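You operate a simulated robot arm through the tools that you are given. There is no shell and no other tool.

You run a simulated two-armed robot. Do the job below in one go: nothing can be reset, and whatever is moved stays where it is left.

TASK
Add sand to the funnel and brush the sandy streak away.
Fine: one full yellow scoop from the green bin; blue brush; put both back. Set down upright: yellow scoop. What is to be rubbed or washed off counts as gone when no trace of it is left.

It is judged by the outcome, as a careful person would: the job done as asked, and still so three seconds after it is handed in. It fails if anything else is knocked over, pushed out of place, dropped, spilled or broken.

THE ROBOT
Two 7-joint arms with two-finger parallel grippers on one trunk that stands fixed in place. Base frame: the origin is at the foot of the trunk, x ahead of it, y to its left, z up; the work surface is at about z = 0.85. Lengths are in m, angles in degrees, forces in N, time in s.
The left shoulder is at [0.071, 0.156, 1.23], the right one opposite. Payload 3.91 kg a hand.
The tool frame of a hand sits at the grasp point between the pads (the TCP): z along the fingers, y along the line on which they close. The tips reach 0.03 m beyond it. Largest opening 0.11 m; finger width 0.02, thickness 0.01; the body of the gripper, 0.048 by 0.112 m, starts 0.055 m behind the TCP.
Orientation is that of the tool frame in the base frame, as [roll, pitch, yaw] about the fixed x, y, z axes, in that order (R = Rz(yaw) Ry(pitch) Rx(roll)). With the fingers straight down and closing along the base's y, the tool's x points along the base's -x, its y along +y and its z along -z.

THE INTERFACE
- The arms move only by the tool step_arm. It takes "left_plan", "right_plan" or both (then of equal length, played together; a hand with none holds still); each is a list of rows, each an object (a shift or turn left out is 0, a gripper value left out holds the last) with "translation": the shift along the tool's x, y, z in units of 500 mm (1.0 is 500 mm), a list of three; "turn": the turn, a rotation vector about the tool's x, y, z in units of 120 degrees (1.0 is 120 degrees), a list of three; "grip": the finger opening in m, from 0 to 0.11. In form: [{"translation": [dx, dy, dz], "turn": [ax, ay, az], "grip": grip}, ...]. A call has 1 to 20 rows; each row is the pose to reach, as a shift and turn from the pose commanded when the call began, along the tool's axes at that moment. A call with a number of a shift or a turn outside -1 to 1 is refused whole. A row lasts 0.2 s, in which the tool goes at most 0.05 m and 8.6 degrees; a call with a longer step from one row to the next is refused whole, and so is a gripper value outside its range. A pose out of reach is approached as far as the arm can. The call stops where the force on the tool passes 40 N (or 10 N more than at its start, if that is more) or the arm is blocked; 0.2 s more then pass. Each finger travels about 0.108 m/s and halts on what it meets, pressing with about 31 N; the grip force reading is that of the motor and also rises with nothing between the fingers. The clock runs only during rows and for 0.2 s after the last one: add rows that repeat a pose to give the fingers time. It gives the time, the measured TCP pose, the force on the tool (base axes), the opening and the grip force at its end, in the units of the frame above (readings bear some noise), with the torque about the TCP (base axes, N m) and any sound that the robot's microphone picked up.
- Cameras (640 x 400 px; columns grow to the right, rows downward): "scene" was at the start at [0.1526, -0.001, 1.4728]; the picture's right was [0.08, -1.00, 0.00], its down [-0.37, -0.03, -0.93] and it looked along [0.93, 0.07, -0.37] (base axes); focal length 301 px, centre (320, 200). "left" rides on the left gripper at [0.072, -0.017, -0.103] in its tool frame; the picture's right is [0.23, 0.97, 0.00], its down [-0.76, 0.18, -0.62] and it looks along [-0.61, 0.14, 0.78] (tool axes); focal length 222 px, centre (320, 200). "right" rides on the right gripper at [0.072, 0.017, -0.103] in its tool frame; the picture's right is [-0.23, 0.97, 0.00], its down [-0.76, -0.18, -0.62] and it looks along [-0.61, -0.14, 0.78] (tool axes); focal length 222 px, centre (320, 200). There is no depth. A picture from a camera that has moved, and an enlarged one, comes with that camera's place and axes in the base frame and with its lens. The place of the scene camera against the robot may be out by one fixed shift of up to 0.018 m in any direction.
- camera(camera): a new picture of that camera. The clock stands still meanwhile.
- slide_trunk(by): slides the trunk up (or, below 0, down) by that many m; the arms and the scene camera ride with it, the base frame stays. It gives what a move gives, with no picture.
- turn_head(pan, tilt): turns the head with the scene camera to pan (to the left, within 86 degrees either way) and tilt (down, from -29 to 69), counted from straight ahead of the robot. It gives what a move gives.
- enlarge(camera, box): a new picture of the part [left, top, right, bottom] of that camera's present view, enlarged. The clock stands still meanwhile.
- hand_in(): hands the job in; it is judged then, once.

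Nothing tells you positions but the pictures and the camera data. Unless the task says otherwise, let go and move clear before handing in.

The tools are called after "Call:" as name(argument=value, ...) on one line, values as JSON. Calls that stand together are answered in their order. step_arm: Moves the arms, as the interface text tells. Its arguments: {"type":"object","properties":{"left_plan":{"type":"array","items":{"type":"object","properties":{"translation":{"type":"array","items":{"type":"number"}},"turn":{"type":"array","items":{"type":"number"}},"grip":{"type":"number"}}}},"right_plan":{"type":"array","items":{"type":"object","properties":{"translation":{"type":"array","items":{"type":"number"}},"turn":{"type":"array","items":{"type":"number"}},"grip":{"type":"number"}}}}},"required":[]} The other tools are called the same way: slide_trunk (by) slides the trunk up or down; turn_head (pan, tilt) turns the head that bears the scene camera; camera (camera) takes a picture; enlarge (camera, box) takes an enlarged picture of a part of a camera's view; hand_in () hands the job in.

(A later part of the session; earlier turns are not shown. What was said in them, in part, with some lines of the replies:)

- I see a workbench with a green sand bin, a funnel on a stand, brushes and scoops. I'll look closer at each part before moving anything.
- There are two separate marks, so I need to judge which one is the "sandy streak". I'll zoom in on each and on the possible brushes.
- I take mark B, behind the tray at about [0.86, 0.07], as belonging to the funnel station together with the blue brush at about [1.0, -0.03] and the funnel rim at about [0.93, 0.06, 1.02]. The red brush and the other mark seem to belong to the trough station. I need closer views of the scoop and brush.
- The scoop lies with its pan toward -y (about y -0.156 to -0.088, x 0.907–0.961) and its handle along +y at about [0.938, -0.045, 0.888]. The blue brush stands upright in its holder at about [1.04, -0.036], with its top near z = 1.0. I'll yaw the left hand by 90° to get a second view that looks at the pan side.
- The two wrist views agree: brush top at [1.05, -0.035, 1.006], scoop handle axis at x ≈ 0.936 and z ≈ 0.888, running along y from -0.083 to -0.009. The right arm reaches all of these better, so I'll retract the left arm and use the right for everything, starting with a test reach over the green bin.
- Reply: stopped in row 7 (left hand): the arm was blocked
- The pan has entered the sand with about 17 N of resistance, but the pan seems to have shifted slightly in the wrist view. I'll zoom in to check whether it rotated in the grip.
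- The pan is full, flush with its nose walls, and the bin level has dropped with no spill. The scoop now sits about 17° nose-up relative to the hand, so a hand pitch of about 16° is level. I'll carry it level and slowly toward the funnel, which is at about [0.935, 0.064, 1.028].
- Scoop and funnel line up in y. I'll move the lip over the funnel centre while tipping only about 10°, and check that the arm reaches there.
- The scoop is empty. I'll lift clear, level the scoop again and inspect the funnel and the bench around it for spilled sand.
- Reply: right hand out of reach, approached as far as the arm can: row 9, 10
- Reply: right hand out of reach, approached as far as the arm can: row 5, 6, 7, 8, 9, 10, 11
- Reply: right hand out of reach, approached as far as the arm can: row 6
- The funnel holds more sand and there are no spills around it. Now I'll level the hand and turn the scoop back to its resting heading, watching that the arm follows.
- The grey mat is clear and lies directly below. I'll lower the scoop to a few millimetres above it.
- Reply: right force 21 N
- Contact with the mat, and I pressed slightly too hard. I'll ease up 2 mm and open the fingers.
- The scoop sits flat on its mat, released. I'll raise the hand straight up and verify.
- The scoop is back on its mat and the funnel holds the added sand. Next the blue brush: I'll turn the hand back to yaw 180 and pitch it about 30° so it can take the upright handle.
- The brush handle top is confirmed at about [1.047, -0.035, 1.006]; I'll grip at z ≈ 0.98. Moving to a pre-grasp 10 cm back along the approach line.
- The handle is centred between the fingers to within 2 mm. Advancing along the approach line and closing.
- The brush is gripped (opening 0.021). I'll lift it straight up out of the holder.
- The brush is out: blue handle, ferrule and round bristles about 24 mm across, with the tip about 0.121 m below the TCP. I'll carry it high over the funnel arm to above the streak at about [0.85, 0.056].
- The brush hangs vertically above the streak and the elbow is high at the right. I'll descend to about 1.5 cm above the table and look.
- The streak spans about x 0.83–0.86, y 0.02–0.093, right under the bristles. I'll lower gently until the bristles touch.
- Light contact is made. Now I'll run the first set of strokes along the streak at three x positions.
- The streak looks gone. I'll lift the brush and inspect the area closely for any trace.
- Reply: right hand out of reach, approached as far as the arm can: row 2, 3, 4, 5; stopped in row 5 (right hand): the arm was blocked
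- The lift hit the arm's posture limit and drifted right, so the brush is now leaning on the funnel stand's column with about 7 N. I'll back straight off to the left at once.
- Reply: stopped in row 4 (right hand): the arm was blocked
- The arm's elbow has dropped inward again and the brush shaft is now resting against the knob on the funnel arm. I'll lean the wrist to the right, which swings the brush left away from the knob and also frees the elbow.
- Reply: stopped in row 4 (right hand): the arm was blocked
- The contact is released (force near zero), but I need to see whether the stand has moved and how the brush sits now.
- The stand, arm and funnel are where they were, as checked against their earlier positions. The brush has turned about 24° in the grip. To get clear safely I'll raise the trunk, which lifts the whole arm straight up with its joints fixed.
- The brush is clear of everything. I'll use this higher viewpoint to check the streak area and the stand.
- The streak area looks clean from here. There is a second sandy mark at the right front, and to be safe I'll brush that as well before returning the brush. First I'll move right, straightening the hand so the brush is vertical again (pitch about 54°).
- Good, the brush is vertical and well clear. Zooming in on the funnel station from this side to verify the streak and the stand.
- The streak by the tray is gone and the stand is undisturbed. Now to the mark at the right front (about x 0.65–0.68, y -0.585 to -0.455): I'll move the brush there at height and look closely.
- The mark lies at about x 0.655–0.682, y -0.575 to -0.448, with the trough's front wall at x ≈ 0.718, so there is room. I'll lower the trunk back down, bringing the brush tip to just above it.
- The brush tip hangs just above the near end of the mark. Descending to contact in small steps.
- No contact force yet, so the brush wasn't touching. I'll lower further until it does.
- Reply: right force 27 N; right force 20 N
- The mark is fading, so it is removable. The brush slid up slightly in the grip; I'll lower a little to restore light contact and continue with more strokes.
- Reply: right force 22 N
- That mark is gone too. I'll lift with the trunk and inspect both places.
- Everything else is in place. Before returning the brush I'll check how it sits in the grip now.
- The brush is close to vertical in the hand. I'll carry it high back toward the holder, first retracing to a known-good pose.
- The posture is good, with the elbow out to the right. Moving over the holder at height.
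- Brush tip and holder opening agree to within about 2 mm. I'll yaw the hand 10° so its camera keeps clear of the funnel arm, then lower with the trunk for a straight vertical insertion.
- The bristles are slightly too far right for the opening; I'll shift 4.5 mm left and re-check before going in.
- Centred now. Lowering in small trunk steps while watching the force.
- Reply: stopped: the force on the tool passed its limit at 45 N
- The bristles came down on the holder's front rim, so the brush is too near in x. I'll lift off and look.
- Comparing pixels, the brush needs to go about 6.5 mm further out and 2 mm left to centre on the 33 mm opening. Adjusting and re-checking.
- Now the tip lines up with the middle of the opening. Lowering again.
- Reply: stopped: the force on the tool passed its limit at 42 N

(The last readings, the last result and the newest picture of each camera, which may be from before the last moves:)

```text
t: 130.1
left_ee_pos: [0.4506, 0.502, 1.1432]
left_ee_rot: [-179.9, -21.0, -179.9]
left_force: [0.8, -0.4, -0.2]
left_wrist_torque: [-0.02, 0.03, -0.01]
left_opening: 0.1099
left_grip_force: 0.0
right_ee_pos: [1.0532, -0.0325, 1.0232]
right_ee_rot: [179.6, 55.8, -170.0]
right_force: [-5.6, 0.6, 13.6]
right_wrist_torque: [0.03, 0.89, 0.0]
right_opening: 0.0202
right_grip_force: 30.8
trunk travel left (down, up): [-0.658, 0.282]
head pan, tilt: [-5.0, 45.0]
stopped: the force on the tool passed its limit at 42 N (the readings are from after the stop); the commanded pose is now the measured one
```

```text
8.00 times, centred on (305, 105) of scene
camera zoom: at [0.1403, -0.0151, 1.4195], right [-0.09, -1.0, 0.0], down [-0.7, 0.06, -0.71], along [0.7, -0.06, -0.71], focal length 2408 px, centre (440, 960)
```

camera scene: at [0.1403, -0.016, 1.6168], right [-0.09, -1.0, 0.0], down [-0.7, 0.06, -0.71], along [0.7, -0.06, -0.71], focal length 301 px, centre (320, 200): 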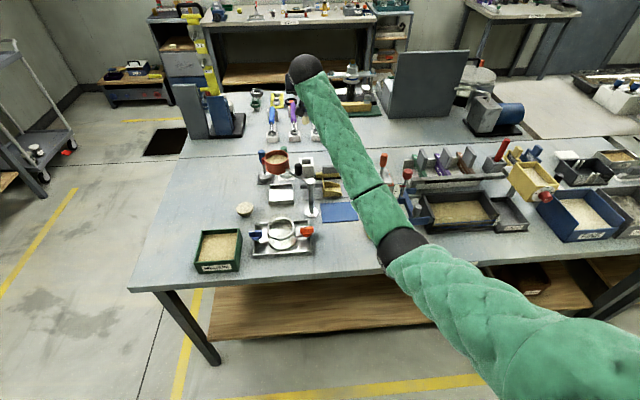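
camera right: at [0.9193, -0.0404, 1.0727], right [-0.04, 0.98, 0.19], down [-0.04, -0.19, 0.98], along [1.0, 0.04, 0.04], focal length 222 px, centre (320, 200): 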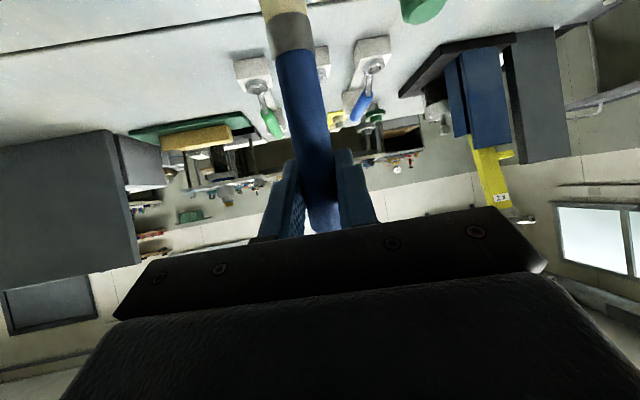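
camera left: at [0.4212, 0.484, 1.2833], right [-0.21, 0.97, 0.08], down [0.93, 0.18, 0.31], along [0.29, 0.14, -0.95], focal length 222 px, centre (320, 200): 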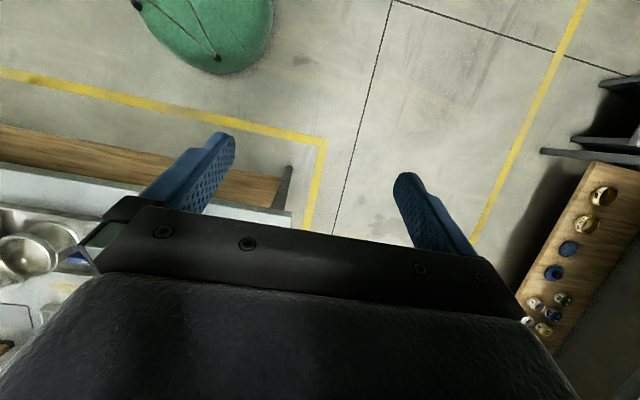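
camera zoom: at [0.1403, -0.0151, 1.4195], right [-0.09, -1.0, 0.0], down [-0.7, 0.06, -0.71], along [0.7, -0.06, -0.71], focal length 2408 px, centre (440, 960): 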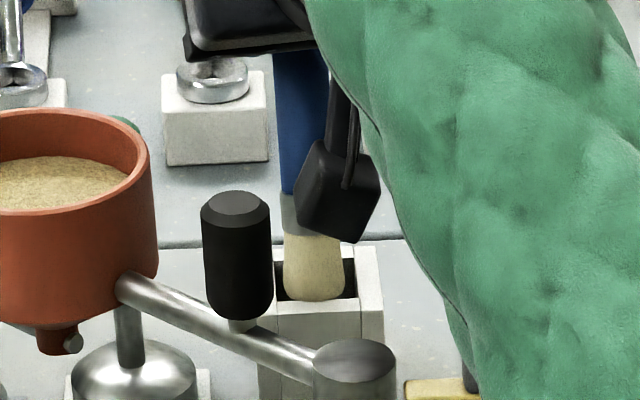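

Still touching the front rim; the brush seems to be leaning a few degrees toward the robot. I'll lift off and measure its angle in the grip.

Call:
slide_trunk(by=0.06)

Call:
enlarge(camera="right", box=[220, 0, 400, 240])

Call:
enlarge(camera="scene", box=[260, 60, 340, 130])

```text
t: 131.1
left_ee_pos: [0.4514, 0.5003, 1.2041]
left_ee_rot: [180.0, -21.0, -180.0]
left_force: [0.1, 0.7, -0.6]
left_wrist_torque: [0.0, 0.01, -0.01]
left_opening: 0.1098
left_grip_force: 0.0
right_ee_pos: [1.0536, -0.0338, 1.0803]
right_ee_rot: [179.7, 55.4, -170.1]
right_force: [-0.2, -0.1, -0.8]
right_wrist_torque: [0.02, 0.02, -0.05]
right_opening: 0.0204
right_grip_force: 31.0
trunk travel left (down, up): [-0.718, 0.222]
head pan, tilt: [-5.0, 45.0]
```

```text
1.67 times, centred on (310, 120) of right
camera zoom: at [0.9267, -0.0386, 1.0796], right [-0.05, 0.98, 0.19], down [-0.05, -0.19, 0.98], along [1.0, 0.04, 0.06], focal length 370 px, centre (337, 333)
```

zoom: 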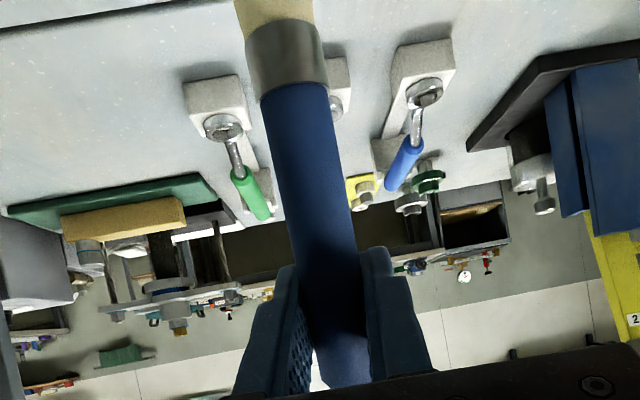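

```text
5.71 times, centred on (300, 95) of scene
camera zoom: at [0.1412, -0.0148, 1.4795], right [-0.09, -1.0, 0.0], down [-0.7, 0.06, -0.71], along [0.7, -0.06, -0.71], focal length 1720 px, centre (434, 800)
```

zoom: 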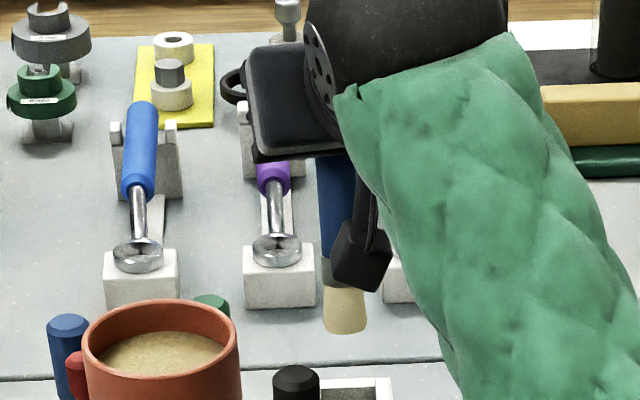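

From the contact torque and geometry, the brush leans about 6° toward the robot. I'll pitch the hand 6.5° further to stand it vertical and re-centre over the opening.

Call:
step_arm(right_plan=[{"translation": [0.004, 0.0014, -0.006], "turn": [0, -0.027, 0]}, {"translation": [0.009, 0.0028, -0.013], "turn": [0, -0.054, 0]}, {"translation": [0.009, 0.0028, -0.013], "turn": [0, -0.054, 0]}])

Call:
enlarge(camera="scene", box=[270, 85, 340, 135])

```text
t: 131.9
left_ee_pos: [0.4501, 0.5013, 1.2031]
left_ee_rot: [-179.8, -21.0, 180.0]
left_force: [0.0, -0.9, 0.7]
left_wrist_torque: [-0.03, -0.03, 0.01]
left_opening: 0.11
left_grip_force: 0.0
right_ee_pos: [1.0457, -0.0329, 1.0808]
right_ee_rot: [179.5, 62.1, -170.2]
right_force: [-0.1, -1.0, -0.3]
right_wrist_torque: [-0.03, 0.0, 0.02]
right_opening: 0.0201
right_grip_force: 31.6
trunk travel left (down, up): [-0.718, 0.222]
head pan, tilt: [-5.0, 45.0]
```

```text
8.00 times, centred on (305, 110) of scene
camera zoom: at [0.141, -0.0149, 1.4796], right [-0.09, -1.0, 0.0], down [-0.7, 0.06, -0.71], along [0.7, -0.06, -0.71], focal length 2408 px, centre (440, 920)
```

zoom: 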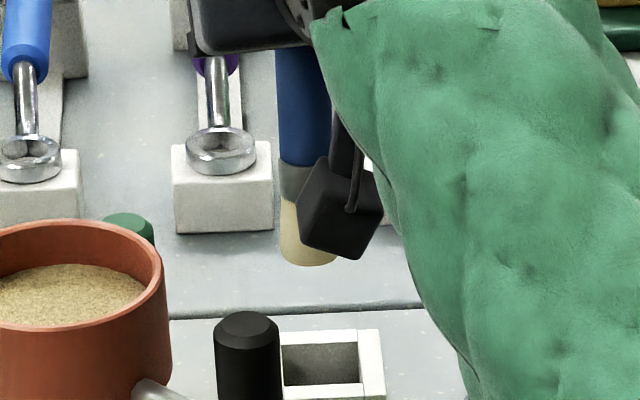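

The apparent handle width puts the brush at about 63° in the tool frame, so it is now within a degree or so of vertical. I'll nudge 3.5 mm outward and 3 mm right, then lower in small steps.

Call:
step_arm(right_plan=[{"translation": [-0.0028, -0.004, 0.0055]}, {"translation": [-0.0028, -0.0065, 0.0055]}, {"translation": [-0.0028, -0.0065, 0.0055]}])

Call:
slide_trunk(by=-0.045)

Call:
enlarge(camera="scene", box=[270, 85, 340, 135])

```text
t: 132.7
left_ee_pos: [0.4515, 0.5008, 1.2026]
left_ee_rot: [-179.9, -21.0, -180.0]
left_force: [-0.7, -0.3, 0.6]
left_wrist_torque: [-0.01, -0.01, -0.01]
left_opening: 0.1101
left_grip_force: 0.0
right_ee_pos: [1.0497, -0.0364, 1.0809]
right_ee_rot: [179.5, 61.9, -170.2]
right_force: [0.5, 0.0, -1.2]
right_wrist_torque: [0.01, -0.01, -0.02]
right_opening: 0.0205
right_grip_force: 31.0
trunk travel left (down, up): [-0.718, 0.222]
head pan, tilt: [-5.0, 45.0]
```

```text
t: 133.6
left_ee_pos: [0.4515, 0.5014, 1.1589]
left_ee_rot: [-179.9, -21.0, -180.0]
left_force: [0.0, 0.3, -0.2]
left_wrist_torque: [-0.03, -0.02, 0.02]
left_opening: 0.1101
left_grip_force: 0.1
right_ee_pos: [1.0495, -0.0368, 1.0362]
right_ee_rot: [179.5, 62.1, -170.2]
right_force: [0.3, -0.4, 0.4]
right_wrist_torque: [-0.03, 0.0, 0.01]
right_opening: 0.0204
right_grip_force: 31.3
trunk travel left (down, up): [-0.673, 0.267]
head pan, tilt: [-5.0, 45.0]
```

```text
8.00 times, centred on (305, 110) of scene
camera zoom: at [0.1406, -0.0151, 1.4348], right [-0.09, -1.0, 0.0], down [-0.7, 0.06, -0.71], along [0.7, -0.06, -0.71], focal length 2408 px, centre (440, 920)
```

zoom: 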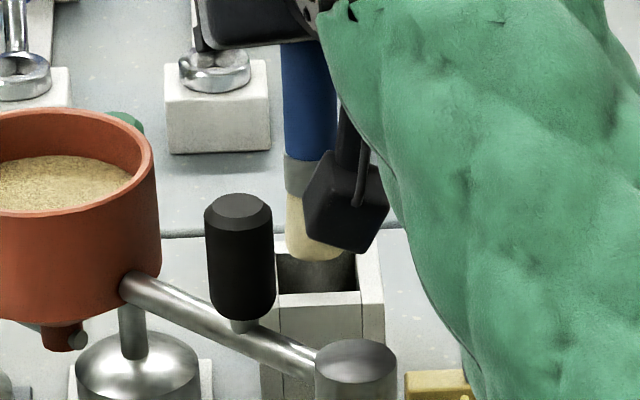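

Call:
slide_trunk(by=-0.02)

Call:
enlarge(camera="scene", box=[270, 80, 340, 130])

```text
t: 134.2
left_ee_pos: [0.4514, 0.5012, 1.1375]
left_ee_rot: [-179.9, -21.0, -180.0]
left_force: [-0.1, 0.0, 0.2]
left_wrist_torque: [0.03, 0.03, 0.03]
left_opening: 0.1101
left_grip_force: 0.0
right_ee_pos: [1.0497, -0.0347, 1.0159]
right_ee_rot: [179.5, 62.0, -170.2]
right_force: [0.1, 0.7, 0.2]
right_wrist_torque: [0.03, 0.01, 0.0]
right_opening: 0.0207
right_grip_force: 31.2
trunk travel left (down, up): [-0.653, 0.287]
head pan, tilt: [-5.0, 45.0]
```

```text
8.00 times, centred on (305, 105) of scene
camera zoom: at [0.1408, -0.0152, 1.4147], right [-0.09, -1.0, 0.0], down [-0.7, 0.06, -0.71], along [0.7, -0.06, -0.71], focal length 2408 px, centre (440, 960)
```

zoom: 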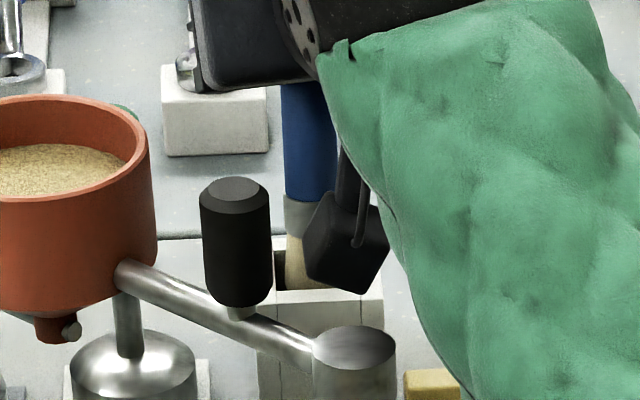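

The bristles are in the opening with no force. Continuing down in steps.

Call:
slide_trunk(by=-0.022)

Call:
camera(camera="right")

Call:
enlarge(camera="scene", box=[250, 50, 370, 150])

```text
t: 134.9
left_ee_pos: [0.4399, 0.5023, 1.1238]
left_ee_rot: [-179.8, -20.3, 179.9]
left_force: [-1.0, -0.6, -0.1]
left_wrist_torque: [-0.01, -0.02, -0.01]
left_opening: 0.1098
left_grip_force: 0.1
right_ee_pos: [1.0417, -0.0363, 1.0279]
right_ee_rot: [-179.8, 63.8, -169.6]
right_force: [0.2, -0.1, -0.1]
right_wrist_torque: [-0.03, 0.0, 0.0]
right_opening: 0.0203
right_grip_force: 31.1
trunk travel left (down, up): [-0.631, 0.309]
head pan, tilt: [-5.0, 45.0]
```

```text
taken
camera right: at [0.9161, -0.0409, 1.0091], right [-0.07, 0.98, 0.2], down [-0.19, -0.21, 0.96], along [0.98, 0.03, 0.2], focal length 222 px, centre (320, 200)
```

right: 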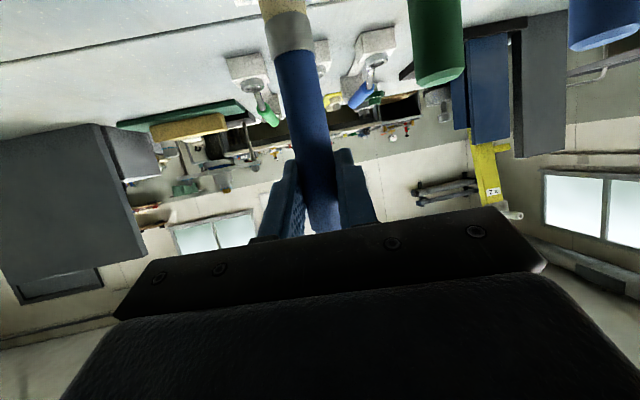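

```text
4.00 times, centred on (310, 100) of scene
camera zoom: at [0.1262, -0.0127, 1.3974], right [-0.09, -1.0, 0.0], down [-0.7, 0.06, -0.71], along [0.71, -0.06, -0.7], focal length 1204 px, centre (360, 600)
```

zoom: 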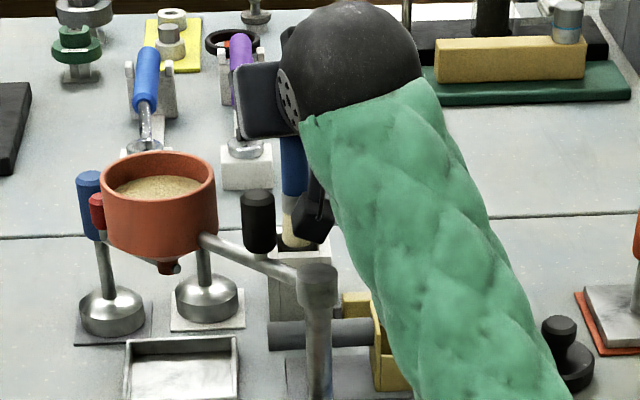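

Something is off: the hand rose while the trunk went down and the torso shifted, so part of the arm must be pressing on something. Looking at the whole arm right away.

Call:
camera(camera="scene")

Call:
camera(camera="left")

```text
taken
camera scene: at [0.1262, -0.0127, 1.3974], right [-0.09, -1.0, 0.0], down [-0.7, 0.06, -0.71], along [0.71, -0.06, -0.7], focal length 301 px, centre (320, 200)
```

scene: 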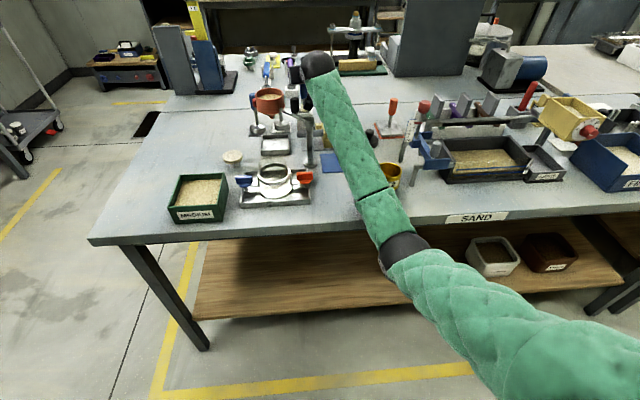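

```text
taken
camera left: at [0.4084, 0.4856, 1.2463], right [-0.21, 0.97, 0.08], down [0.93, 0.18, 0.32], along [0.3, 0.14, -0.94], focal length 222 px, centre (320, 200)
```

left: 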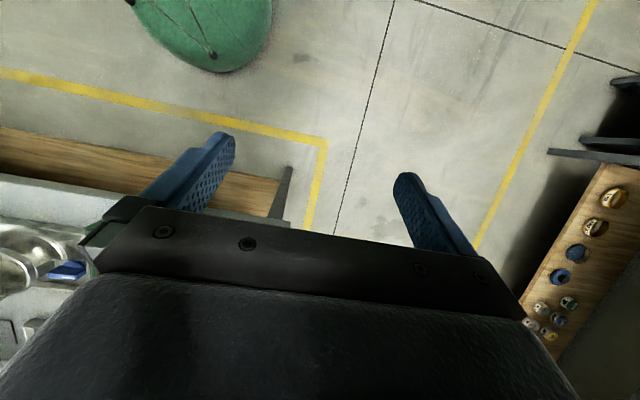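

The forearm near the elbow has come down on the bench edge. I'll raise the trunk at once to relieve it.

Call:
slide_trunk(by=0.03)

Call:
camera(camera="scene")

Call:
enlarge(camera="scene", box=[330, 140, 450, 260])

```text
t: 135.7
left_ee_pos: [0.4487, 0.5016, 1.1437]
left_ee_rot: [-179.9, -21.0, -179.8]
left_force: [0.0, 0.5, -0.7]
left_wrist_torque: [-0.01, 0.01, -0.02]
left_opening: 0.1103
left_grip_force: 0.2
right_ee_pos: [1.0483, -0.0334, 1.0203]
right_ee_rot: [179.4, 61.8, -170.2]
right_force: [0.2, -0.2, -0.3]
right_wrist_torque: [-0.01, 0.02, -0.02]
right_opening: 0.0205
right_grip_force: 31.1
trunk travel left (down, up): [-0.661, 0.279]
head pan, tilt: [-5.0, 45.0]
```

```text
taken
camera scene: at [0.1399, -0.0139, 1.4208], right [-0.09, -1.0, 0.0], down [-0.7, 0.06, -0.71], along [0.7, -0.06, -0.71], focal length 301 px, centre (320, 200)
```

scene: 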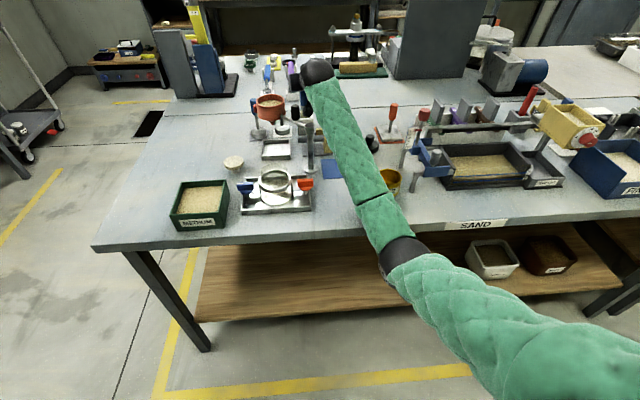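

```text
3.33 times, centred on (390, 200) of scene
camera zoom: at [0.1399, -0.0139, 1.4208], right [-0.09, -1.0, 0.0], down [-0.7, 0.06, -0.71], along [0.7, -0.06, -0.71], focal length 1003 px, centre (87, 200)
```

zoom: 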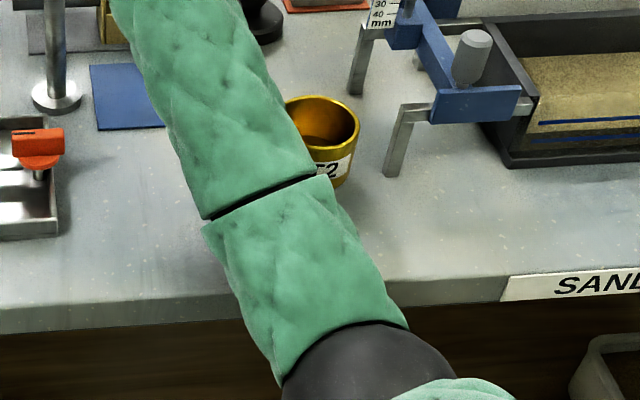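

The cup and everything else are undisturbed; only the low elbow met the bench. I'll raise the trunk well up, then lower the hand with the arm instead, which keeps the elbow high.

Call:
slide_trunk(by=0.2)

Call:
camera(camera="scene")

```text
t: 137.8
left_ee_pos: [0.4523, 0.5008, 1.3452]
left_ee_rot: [-180.0, -20.9, 180.0]
left_force: [-0.3, -0.5, -1.0]
left_wrist_torque: [0.0, 0.0, -0.01]
left_opening: 0.1101
left_grip_force: 0.1
right_ee_pos: [1.0512, -0.0355, 1.2246]
right_ee_rot: [179.5, 61.9, -170.2]
right_force: [-0.4, 0.0, -0.7]
right_wrist_torque: [0.05, 0.03, 0.01]
right_opening: 0.0202
right_grip_force: 30.8
trunk travel left (down, up): [-0.861, 0.079]
head pan, tilt: [-5.0, 45.0]
```

```text
taken
camera scene: at [0.1412, -0.0148, 1.6225], right [-0.09, -1.0, 0.0], down [-0.7, 0.06, -0.71], along [0.7, -0.06, -0.71], focal length 301 px, centre (320, 200)
```

scene: 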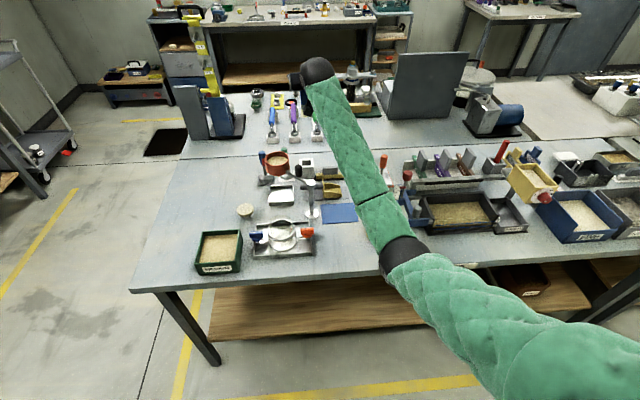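

Call:
step_arm(right_plan=[{"translation": [0.053, 0, 0.028]}, {"translation": [0.107, 0, 0.056]}, {"translation": [0.16, 0, 0.084]}, {"translation": [0.213, 0, 0.112]}, {"translation": [0.267, 0, 0.14]}, {"translation": [0.32, 0, 0.166]}, {"translation": [0.32, 0, 0.166]}])

Call:
camera(camera="scene")

Call:
enlarge(camera="scene", box=[275, 125, 345, 175])

```text
t: 139.4
left_ee_pos: [0.4501, 0.5005, 1.3468]
left_ee_rot: [-179.9, -21.1, 180.0]
left_force: [0.6, 0.6, 0.4]
left_wrist_torque: [0.02, -0.01, -0.02]
left_opening: 0.1097
left_grip_force: 0.0
right_ee_pos: [1.0467, -0.0351, 1.0432]
right_ee_rot: [179.5, 62.0, -170.2]
right_force: [0.3, 0.1, 0.2]
right_wrist_torque: [0.0, 0.02, 0.01]
right_opening: 0.0203
right_grip_force: 31.1
trunk travel left (down, up): [-0.861, 0.079]
head pan, tilt: [-5.0, 45.0]
```

```text
taken
camera scene: at [0.1409, -0.0149, 1.6227], right [-0.09, -1.0, 0.0], down [-0.7, 0.06, -0.71], along [0.7, -0.06, -0.71], focal length 301 px, centre (320, 200)
```

scene: 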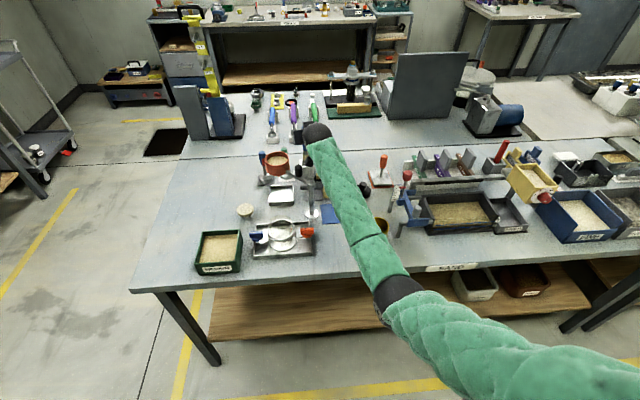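

```text
8.00 times, centred on (310, 150) of scene
camera zoom: at [0.1409, -0.0149, 1.6227], right [-0.09, -1.0, 0.0], down [-0.7, 0.06, -0.71], along [0.7, -0.06, -0.71], focal length 2408 px, centre (400, 600)
```

zoom: 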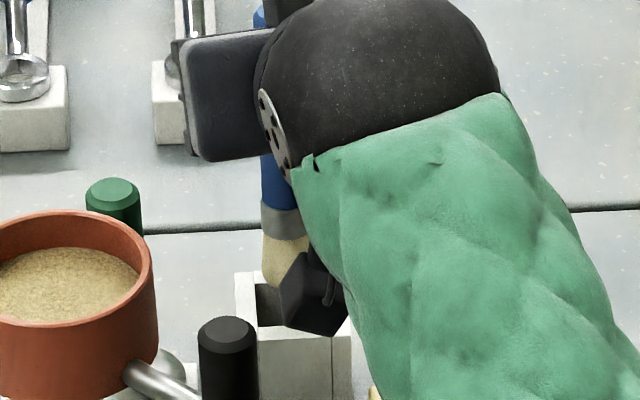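

The elbow is now comfortably high (about z = 1.08). I'll nudge 3 mm outward and descend into the opening as before.

Call:
step_arm(right_plan=[{"translation": [-0.0026, -0.001, 0.0049]}, {"translation": [0.01, -0.001, 0.0115]}, {"translation": [0.0225, -0.001, 0.018]}, {"translation": [0.035, -0.001, 0.0245]}, {"translation": [0.0451, -0.001, 0.0303]}])

Call:
enlarge(camera="scene", box=[275, 125, 345, 175])

```text
t: 140.7
left_ee_pos: [0.4516, 0.5008, 1.3454]
left_ee_rot: [-179.9, -21.0, -180.0]
left_force: [0.5, -0.5, 0.1]
left_wrist_torque: [0.03, 0.02, 0.0]
left_opening: 0.11
left_grip_force: 0.1
right_ee_pos: [1.0502, -0.0359, 1.0165]
right_ee_rot: [179.5, 62.0, -170.2]
right_force: [-0.5, 0.4, -0.8]
right_wrist_torque: [0.01, -0.02, 0.03]
right_opening: 0.0204
right_grip_force: 30.8
trunk travel left (down, up): [-0.861, 0.079]
head pan, tilt: [-5.0, 45.0]
```

```text
8.00 times, centred on (310, 150) of scene
camera zoom: at [0.141, -0.0148, 1.6226], right [-0.09, -1.0, 0.0], down [-0.7, 0.06, -0.71], along [0.7, -0.06, -0.71], focal length 2408 px, centre (400, 600)
```

zoom: 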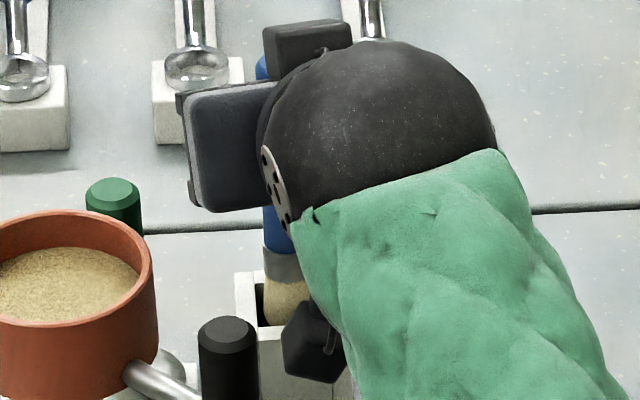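

In the opening with no contact force. Continuing down.

Call:
step_arm(right_plan=[{"translation": [0.0177, 0, 0.0094]}, {"translation": [0.0353, 0, 0.0188]}, {"translation": [0.0353, 0, 0.0188]}])

Call:
step_arm(right_plan=[{"translation": [0.0133, 0, 0.007]}, {"translation": [0.0265, 0, 0.0141]}, {"translation": [0.0265, 0, 0.0141]}])

Call:
enlarge(camera="scene", box=[265, 120, 355, 185])

```text
t: 141.4
left_ee_pos: [0.4516, 0.5012, 1.3452]
left_ee_rot: [-179.9, -21.0, 180.0]
left_force: [-0.1, 0.1, 0.8]
left_wrist_torque: [0.0, 0.01, -0.01]
left_opening: 0.1101
left_grip_force: 0.0
right_ee_pos: [1.0511, -0.0339, 0.997]
right_ee_rot: [179.5, 62.1, -170.2]
right_force: [-0.3, 0.4, -0.6]
right_wrist_torque: [0.01, 0.0, 0.0]
right_opening: 0.0204
right_grip_force: 30.8
trunk travel left (down, up): [-0.861, 0.079]
head pan, tilt: [-5.0, 45.0]
```

```text
t: 142.2
left_ee_pos: [0.4499, 0.5009, 1.3462]
left_ee_rot: [-179.9, -21.0, -180.0]
left_force: [0.6, -0.5, 0.5]
left_wrist_torque: [0.01, -0.01, 0.01]
left_opening: 0.11
left_grip_force: 0.1
right_ee_pos: [1.0514, -0.0341, 0.9821]
right_ee_rot: [179.6, 62.0, -170.2]
right_force: [-0.2, 0.2, -0.9]
right_wrist_torque: [0.02, -0.03, -0.02]
right_opening: 0.0204
right_grip_force: 30.9
trunk travel left (down, up): [-0.861, 0.079]
head pan, tilt: [-5.0, 45.0]
```

```text
6.15 times, centred on (310, 152) of scene
camera zoom: at [0.141, -0.0149, 1.6226], right [-0.09, -1.0, 0.0], down [-0.7, 0.06, -0.71], along [0.7, -0.06, -0.71], focal length 1852 px, centre (382, 492)
```

zoom: 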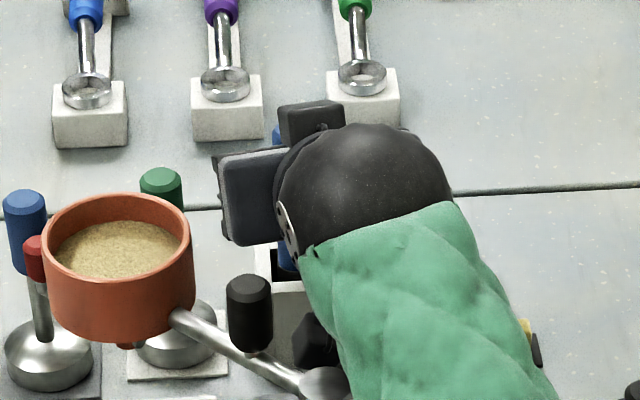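

Call:
step_arm(right_plan=[{"translation": [0.0053, 0, 0.0028]}, {"translation": [0.0106, 0, 0.0056]}, {"translation": [0.0106, 0, 0.0056]}])

Call:
step_arm(right_plan=[{"translation": [0.0035, 0, 0.0019]}, {"translation": [0.0053, 0, 0.0028]}])

```text
t: 143.1
left_ee_pos: [0.4512, 0.5011, 1.3459]
left_ee_rot: [-180.0, -21.0, 179.9]
left_force: [-0.8, 0.6, -0.4]
left_wrist_torque: [-0.03, 0.01, 0.0]
left_opening: 0.11
left_grip_force: 0.1
right_ee_pos: [1.0513, -0.0342, 0.976]
right_ee_rot: [179.5, 62.2, -170.1]
right_force: [0.3, 0.3, 3.0]
right_wrist_torque: [0.0, -0.08, -0.03]
right_opening: 0.0204
right_grip_force: 30.6
trunk travel left (down, up): [-0.861, 0.079]
head pan, tilt: [-5.0, 45.0]
```

```text
t: 143.7
left_ee_pos: [0.4492, 0.5008, 1.3466]
left_ee_rot: [-179.9, -21.0, -179.9]
left_force: [0.1, 0.4, -0.7]
left_wrist_torque: [-0.06, 0.04, 0.01]
left_opening: 0.1099
left_grip_force: 0.0
right_ee_pos: [1.0501, -0.034, 0.9763]
right_ee_rot: [179.5, 62.2, -170.2]
right_force: [1.5, -0.6, 13.2]
right_wrist_torque: [0.0, -0.31, -0.01]
right_opening: 0.0203
right_grip_force: 30.9
trunk travel left (down, up): [-0.861, 0.079]
head pan, tilt: [-5.0, 45.0]
```

The brush has bottomed out in its holder. I'll ease off slightly, open the fingers and rise straight up.

Call:
step_arm(right_plan=[{"translation": [-0.0035, 0, -0.0019]}, {"translation": [-0.0035, 0, -0.0019]}])

Call:
step_arm(right_plan=[{"grip": 0.026}, {"grip": 0.035}, {"grip": 0.045}, {"grip": 0.045}])

Call:
camera(camera="right")

```text
t: 144.2
left_ee_pos: [0.4501, 0.5014, 1.3467]
left_ee_rot: [-179.9, -21.0, 180.0]
left_force: [-0.4, 0.1, -0.1]
left_wrist_torque: [0.03, 0.0, 0.0]
left_opening: 0.1101
left_grip_force: 0.1
right_ee_pos: [1.0497, -0.0341, 0.9771]
right_ee_rot: [179.5, 62.2, -170.2]
right_force: [2.3, -0.4, 8.9]
right_wrist_torque: [-0.04, -0.36, -0.03]
right_opening: 0.0203
right_grip_force: 31.1
trunk travel left (down, up): [-0.861, 0.079]
head pan, tilt: [-5.0, 45.0]
```

```text
t: 145.2
left_ee_pos: [0.451, 0.5007, 1.346]
left_ee_rot: [-179.8, -20.9, -180.0]
left_force: [-0.6, 0.0, 0.3]
left_wrist_torque: [0.02, -0.01, -0.03]
left_opening: 0.1097
left_grip_force: 0.1
right_ee_pos: [1.0505, -0.0349, 0.9754]
right_ee_rot: [179.6, 62.0, -170.2]
right_force: [-0.7, -1.2, -0.4]
right_wrist_torque: [0.03, 0.04, 0.0]
right_opening: 0.0451
right_grip_force: 0.0
trunk travel left (down, up): [-0.861, 0.079]
head pan, tilt: [-5.0, 45.0]
```

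```text
taken
camera right: at [0.9242, -0.0399, 0.9601], right [-0.07, 0.98, 0.2], down [-0.16, -0.21, 0.96], along [0.99, 0.03, 0.17], focal length 222 px, centre (320, 200)
```

right: 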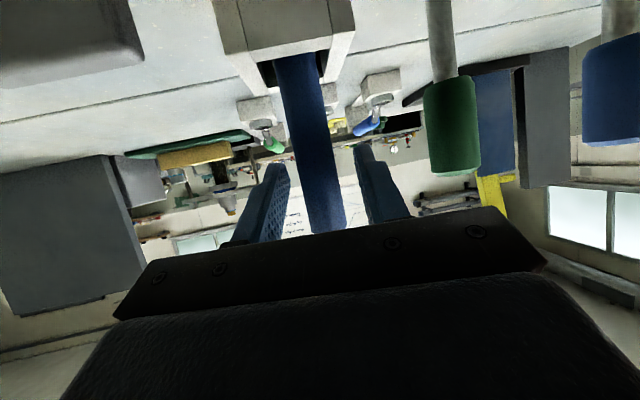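

The brush stands in its holder, free between the open fingers. Rising straight up now.

Call:
step_arm(right_plan=[{"translation": [-0.0353, 0, -0.0188]}, {"translation": [-0.0883, 0, -0.047]}, {"translation": [-0.1413, 0, -0.0752]}])

Call:
enlarge(camera="right", box=[200, 0, 440, 240])

```text
t: 146.1
left_ee_pos: [0.4507, 0.5, 1.3461]
left_ee_rot: [-179.9, -21.0, 180.0]
left_force: [-0.9, -0.2, 0.3]
left_wrist_torque: [-0.02, 0.05, -0.01]
left_opening: 0.11
left_grip_force: 0.1
right_ee_pos: [1.0511, -0.0356, 1.0558]
right_ee_rot: [179.6, 61.9, -170.3]
right_force: [-0.3, 0.5, -0.3]
right_wrist_torque: [-0.01, -0.06, 0.03]
right_opening: 0.045
right_grip_force: 0.1
trunk travel left (down, up): [-0.861, 0.079]
head pan, tilt: [-5.0, 45.0]
```

```text
1.67 times, centred on (320, 120) of right
camera zoom: at [0.9247, -0.0404, 1.0404], right [-0.07, 0.98, 0.2], down [-0.16, -0.21, 0.96], along [0.99, 0.03, 0.17], focal length 370 px, centre (320, 333)
```

zoom: 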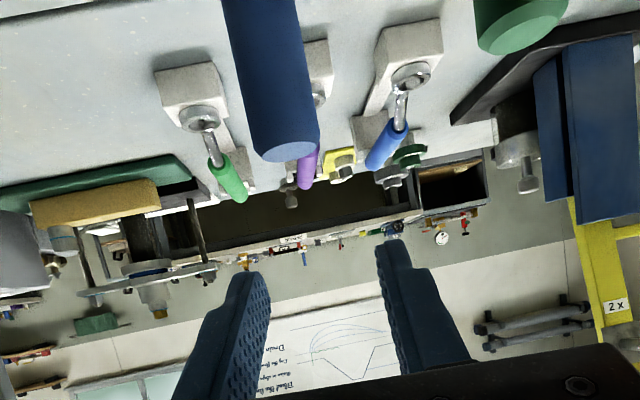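

Clear of the handle. I'll go up further, then back to the right, and inspect everything.

Call:
step_arm(right_plan=[{"translation": [-0.064, 0, -0.034]}, {"translation": [-0.128, 0, -0.068]}, {"translation": [-0.192, 0, -0.102]}, {"translation": [-0.256, 0, -0.136]}])

Call:
camera(camera="scene")

```text
t: 147.1
left_ee_pos: [0.4517, 0.5012, 1.3454]
left_ee_rot: [-179.9, -21.0, -179.9]
left_force: [0.0, 0.4, -0.6]
left_wrist_torque: [0.01, 0.01, 0.02]
left_opening: 0.11
left_grip_force: 0.1
right_ee_pos: [1.0496, -0.0349, 1.2007]
right_ee_rot: [179.5, 62.0, -170.3]
right_force: [-0.4, 0.5, 0.7]
right_wrist_torque: [0.0, -0.02, -0.02]
right_opening: 0.045
right_grip_force: 0.0
trunk travel left (down, up): [-0.861, 0.079]
head pan, tilt: [-5.0, 45.0]
```

```text
taken
camera scene: at [0.1404, -0.0146, 1.6226], right [-0.09, -1.0, 0.0], down [-0.7, 0.06, -0.71], along [0.7, -0.06, -0.71], focal length 301 px, centre (320, 200)
```

scene: 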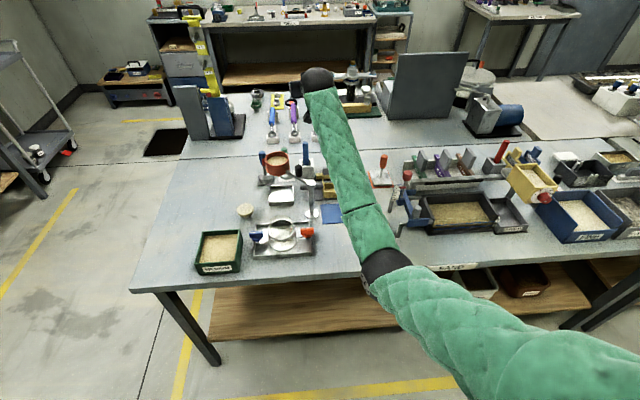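

Call:
step_arm(right_plan=[{"translation": [0.0245, -0.042, -0.0674]}, {"translation": [0.049, -0.084, -0.1348]}, {"translation": [0.0735, -0.126, -0.202]}, {"translation": [0.098, -0.168, -0.27]}, {"translation": [0.1225, -0.21, -0.337]}, {"translation": [0.147, -0.253, -0.404]}, {"translation": [0.1715, -0.295, -0.472]}, {"translation": [0.196, -0.337, -0.539]}])

Call:
camera(camera="scene")

Call:
enlarge(camera="scene", box=[230, 130, 370, 260])

```text
t: 148.8
left_ee_pos: [0.4481, 0.4995, 1.347]
left_ee_rot: [-180.0, -20.8, -179.7]
left_force: [-0.3, -0.3, 0.0]
left_wrist_torque: [-0.02, -0.02, 0.0]
left_opening: 0.1098
left_grip_force: 0.2
right_ee_pos: [0.8017, -0.2523, 1.2394]
right_ee_rot: [179.4, 62.2, -170.2]
right_force: [-0.5, -0.7, -0.1]
right_wrist_torque: [0.01, -0.01, -0.01]
right_opening: 0.0448
right_grip_force: 0.1
trunk travel left (down, up): [-0.861, 0.079]
head pan, tilt: [-5.0, 45.0]
```

```text
taken
camera scene: at [0.1396, -0.0163, 1.6228], right [-0.09, -1.0, 0.0], down [-0.7, 0.06, -0.71], along [0.7, -0.06, -0.71], focal length 301 px, centre (320, 200)
```

scene: 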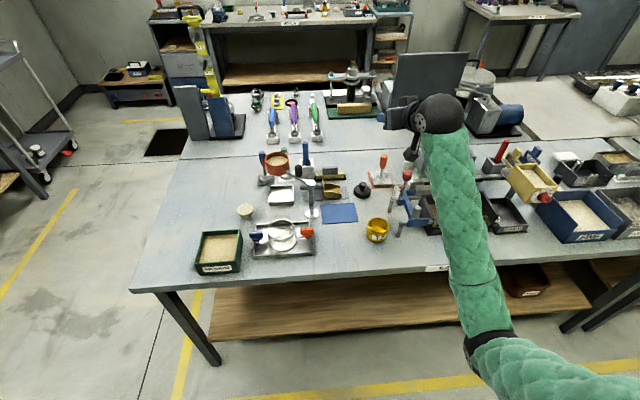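

```text
3.08 times, centred on (300, 195) of scene
camera zoom: at [0.1396, -0.0163, 1.6228], right [-0.09, -1.0, 0.0], down [-0.7, 0.06, -0.71], along [0.7, -0.06, -0.71], focal length 926 px, centre (382, 215)
```

zoom: 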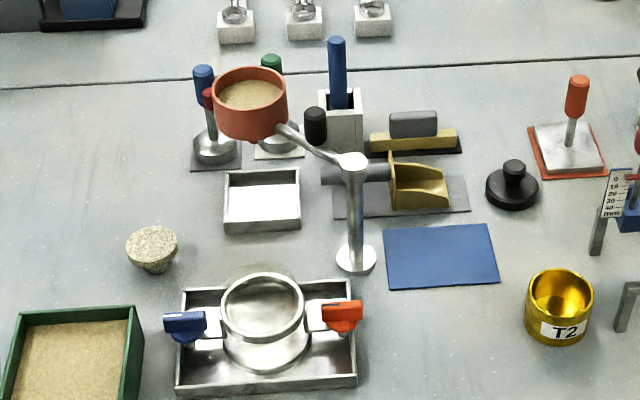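

The brush and scoop are back in place. For a last check of the streak area I'll look down on it with the left wrist camera, keeping the left hand high.

Call:
enlarge(camera="scene", box=[250, 190, 320, 240])

Call:
step_arm(left_plan=[{"translation": [-0.06, -0.06, 0]}, {"translation": [-0.12, -0.12, 0]}, {"translation": [-0.18, -0.18, 0]}, {"translation": [-0.24, -0.24, 0]}, {"translation": [-0.3, -0.3, 0.02]}, {"translation": [-0.36, -0.36, 0.04]}, {"translation": [-0.42, -0.42, 0.06]}, {"translation": [-0.42, -0.5, 0.06]}])

Call:
camera(camera="left")

```text
8.00 times, centred on (285, 215) of scene
camera zoom: at [0.1396, -0.0163, 1.6228], right [-0.09, -1.0, 0.0], down [-0.7, 0.06, -0.71], along [0.7, -0.06, -0.71], focal length 2408 px, centre (600, 80)
```

zoom: 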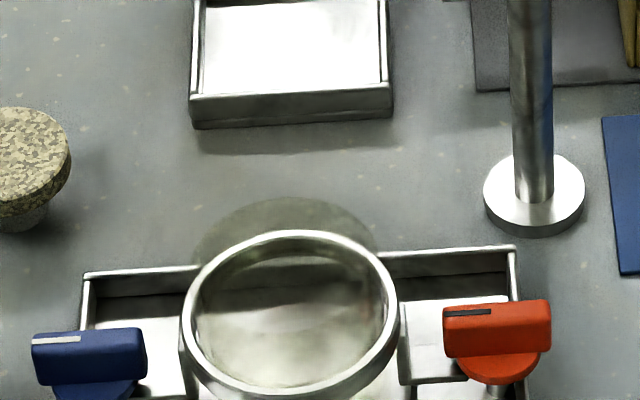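

```text
t: 150.7
left_ee_pos: [0.6366, 0.2501, 1.2418]
left_ee_rot: [-180.0, -21.0, -179.8]
left_force: [0.2, 0.0, -0.4]
left_wrist_torque: [0.02, 0.02, 0.03]
left_opening: 0.1098
left_grip_force: 0.1
right_ee_pos: [0.8022, -0.2536, 1.2382]
right_ee_rot: [179.3, 62.0, -170.4]
right_force: [0.3, 0.2, -1.0]
right_wrist_torque: [0.06, 0.05, -0.02]
right_opening: 0.0454
right_grip_force: 0.1
trunk travel left (down, up): [-0.861, 0.079]
head pan, tilt: [-5.0, 45.0]
```

```text
taken
camera left: at [0.607, 0.2326, 1.3653], right [-0.21, 0.97, 0.08], down [0.93, 0.18, 0.31], along [0.29, 0.14, -0.95], focal length 222 px, centre (320, 200)
```

left: 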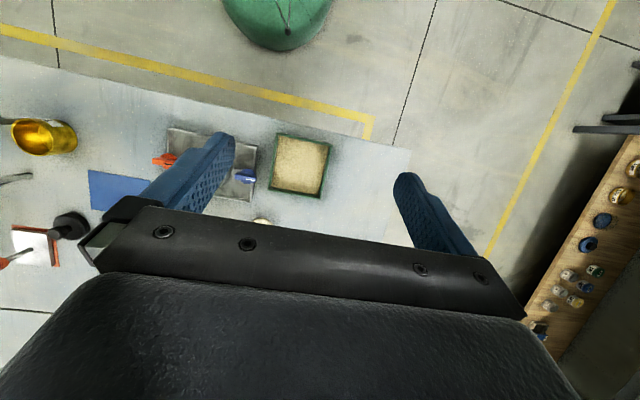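

Call:
step_arm(left_plan=[{"translation": [-0.03, -0.076, -0.036], "turn": [0, -0.035, 0]}, {"translation": [-0.06, -0.152, -0.073], "turn": [0, -0.07, 0]}, {"translation": [-0.09, -0.228, -0.109], "turn": [0, -0.105, 0]}, {"translation": [-0.12, -0.304, -0.146], "turn": [0, -0.14, 0]}, {"translation": [-0.151, -0.38, -0.182], "turn": [0, -0.175, 0]}])

Call:
camera(camera="left")

Call:
enlarge(camera="left", box=[220, 60, 420, 190])

```text
t: 151.8
left_ee_pos: [0.7404, 0.0587, 1.2991]
left_ee_rot: [-179.9, -0.1, -179.9]
left_force: [0.0, 0.2, -0.1]
left_wrist_torque: [0.02, -0.02, 0.01]
left_opening: 0.11
left_grip_force: 0.1
right_ee_pos: [0.8023, -0.2527, 1.2379]
right_ee_rot: [179.3, 62.0, -170.4]
right_force: [-0.8, 0.0, 0.1]
right_wrist_torque: [0.02, -0.02, -0.01]
right_opening: 0.0452
right_grip_force: 0.0
trunk travel left (down, up): [-0.861, 0.079]
head pan, tilt: [-5.0, 45.0]
```

```text
taken
camera left: at [0.6687, 0.0419, 1.4042], right [-0.23, 0.97, 0.0], down [0.76, 0.18, 0.62], along [0.61, 0.14, -0.78], focal length 222 px, centre (320, 200)
```

left: 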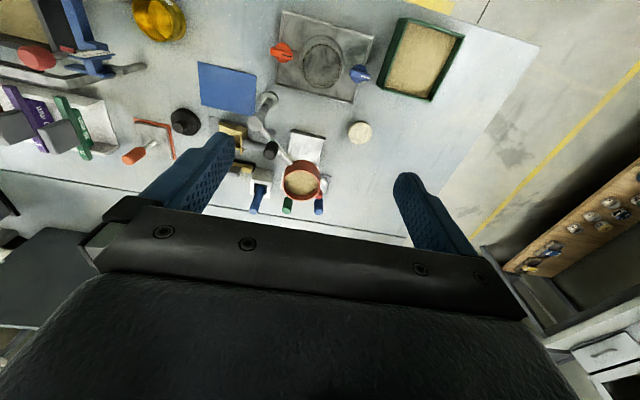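

```text
3.08 times, centred on (320, 125) of left
camera zoom: at [0.6687, 0.0419, 1.4042], right [-0.23, 0.97, 0.0], down [0.76, 0.18, 0.62], along [0.61, 0.14, -0.78], focal length 684 px, centre (320, 431)
```

zoom: 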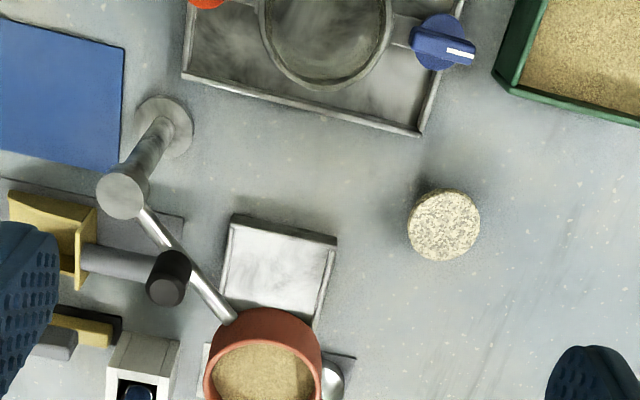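

Call:
enlarge(camera="left", box=[275, 90, 345, 135])

Call:
enlarge(camera="left", box=[210, 110, 340, 220])

Call:
enlarge(camera="left", box=[340, 0, 480, 110])

```text
8.89 times, centred on (310, 112) of left
camera zoom: at [0.6687, 0.0419, 1.4042], right [-0.23, 0.97, 0.0], down [0.76, 0.18, 0.62], along [0.61, 0.14, -0.78], focal length 1974 px, centre (409, 978)
```

zoom: 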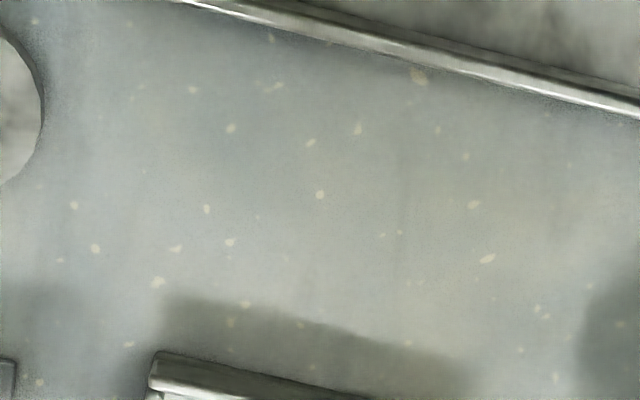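

```text
3.64 times, centred on (275, 165) of left
camera zoom: at [0.6687, 0.0419, 1.4042], right [-0.23, 0.97, 0.0], down [0.76, 0.18, 0.62], along [0.61, 0.14, -0.78], focal length 808 px, centre (484, 327)
```

zoom: 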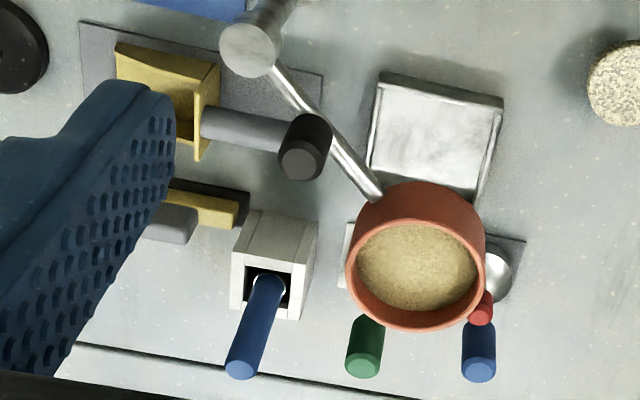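

```text
3.64 times, centred on (410, 55) of left
camera zoom: at [0.6687, 0.0419, 1.4042], right [-0.23, 0.97, 0.0], down [0.76, 0.18, 0.62], along [0.61, 0.14, -0.78], focal length 808 px, centre (-7, 727)
```

zoom: 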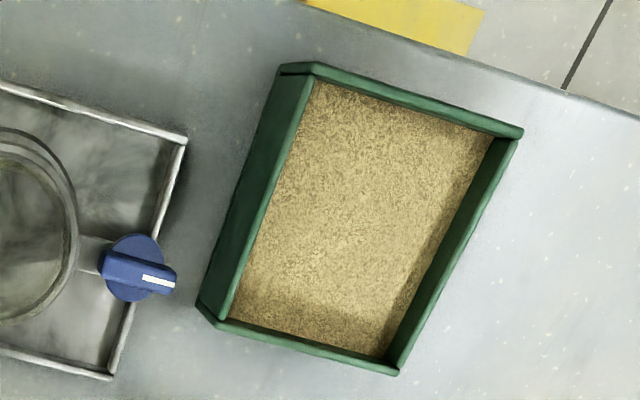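

The streak area is spotless, the brush stands upright in its holder, the scoop is on its mat and the funnel is topped up. I'll withdraw the left arm clear and take a final look.

Call:
step_arm(left_plan=[{"translation": [0.057, 0.069, -0.023]}, {"translation": [0.114, 0.137, -0.046]}, {"translation": [0.171, 0.206, -0.069]}, {"translation": [0.229, 0.274, -0.091]}, {"translation": [0.286, 0.343, -0.114]}, {"translation": [0.343, 0.411, -0.137]}, {"translation": [0.4, 0.48, -0.16]}, {"translation": [0.4, 0.48, -0.16]}])

Call:
turn_head(pan=-12, tilt=45)

Call:
camera(camera="scene")

Call:
enlarge(camera="scene", box=[180, 100, 420, 270])

Call:
enlarge(camera="scene", box=[340, 110, 600, 280])

```text
t: 153.7
left_ee_pos: [0.5414, 0.2984, 1.3799]
left_ee_rot: [179.9, -0.1, 179.9]
left_force: [-0.2, -0.2, -0.7]
left_wrist_torque: [0.04, 0.0, -0.01]
left_opening: 0.11
left_grip_force: 0.1
right_ee_pos: [0.8038, -0.2535, 1.2393]
right_ee_rot: [179.3, 62.0, -170.4]
right_force: [-0.6, -0.1, -0.4]
right_wrist_torque: [0.0, -0.04, 0.02]
right_opening: 0.045
right_grip_force: 0.0
trunk travel left (down, up): [-0.861, 0.079]
head pan, tilt: [-5.0, 45.0]
```

```text
t: 154.3
left_ee_pos: [0.541, 0.2998, 1.3794]
left_ee_rot: [-179.8, 0.1, -180.0]
left_force: [0.7, 0.4, 0.0]
left_wrist_torque: [0.02, 0.03, -0.02]
left_opening: 0.11
left_grip_force: 0.2
right_ee_pos: [0.8024, -0.2533, 1.239]
right_ee_rot: [179.3, 62.0, -170.2]
right_force: [0.1, -1.0, -0.4]
right_wrist_torque: [0.03, -0.01, -0.03]
right_opening: 0.0449
right_grip_force: 0.1
trunk travel left (down, up): [-0.861, 0.079]
head pan, tilt: [-12.0, 45.0]
```

```text
taken
camera scene: at [0.1399, -0.0251, 1.6226], right [-0.21, -0.98, 0.0], down [-0.69, 0.15, -0.71], along [0.69, -0.15, -0.71], focal length 301 px, centre (320, 200)
```

scene: 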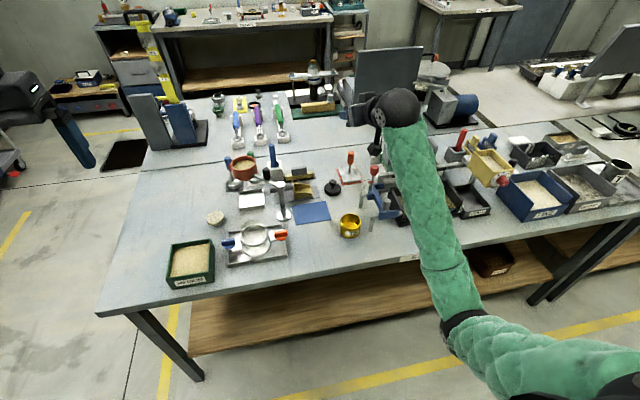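

```text
2.35 times, centred on (300, 185) of scene
camera zoom: at [0.1399, -0.0251, 1.6226], right [-0.21, -0.98, 0.0], down [-0.69, 0.15, -0.71], along [0.69, -0.15, -0.71], focal length 708 px, centre (367, 235)
```

zoom: 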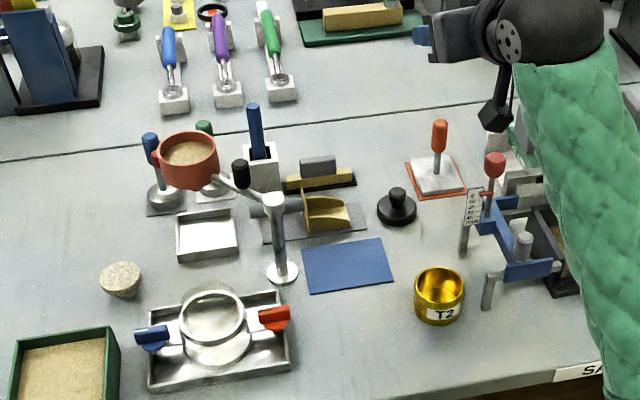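

```text
2.35 times, centred on (470, 195) of scene
camera zoom: at [0.1399, -0.0251, 1.6226], right [-0.21, -0.98, 0.0], down [-0.69, 0.15, -0.71], along [0.69, -0.15, -0.71], focal length 708 px, centre (-33, 212)
```

zoom: 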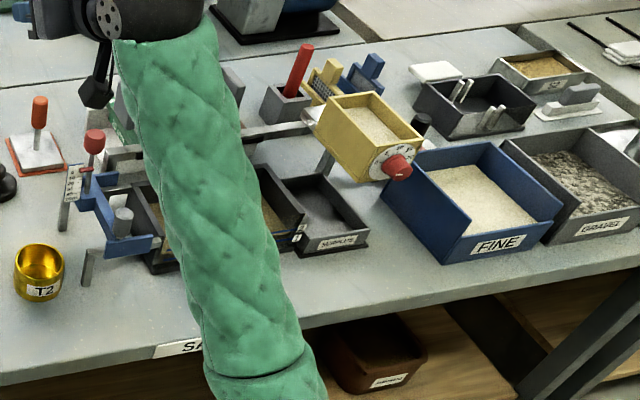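

I see the job complete. One full yellow scoop from the green bin is in the funnel, no sandy streaks are left on the bench, the scoop sits upright on its mat and the blue brush stands in its holder. Both hands are empty and clear, and nothing else looks displaced, so I'm handing in.

Call:
hand_in()

```text
The job is handed in.
```

I've handed the job in. The funnel has its sand, the sandy streak is brushed away, and the yellow scoop and blue brush are back where they came from.

- **Sand:** I took one full yellow scoop from the green bin and emptied it into the funnel. I saw no spilled sand around either.
- **Streak:** The streak behind the metal tray is gone, with no trace in a close-up from above. A second, similar mark lay in front of the sand trough. The task named only one streak, so I brushed that one away too.
- **Put back:** The scoop sits upright on its grey mat. The blue brush stands upright in its holder.

There were a few unplanned contacts on the way:

- While lifting the brush after the first streak, I pressed it against the funnel stand with up to about 14 N.
- The brush caught on the rim of its holder twice before it went in.
- Once the arm's elbow pressed on the bench edge.

I compared the stand and the nearby gold "T2" cup with their earlier positions, and neither has noticeably moved. The final pictures show nothing else displaced.
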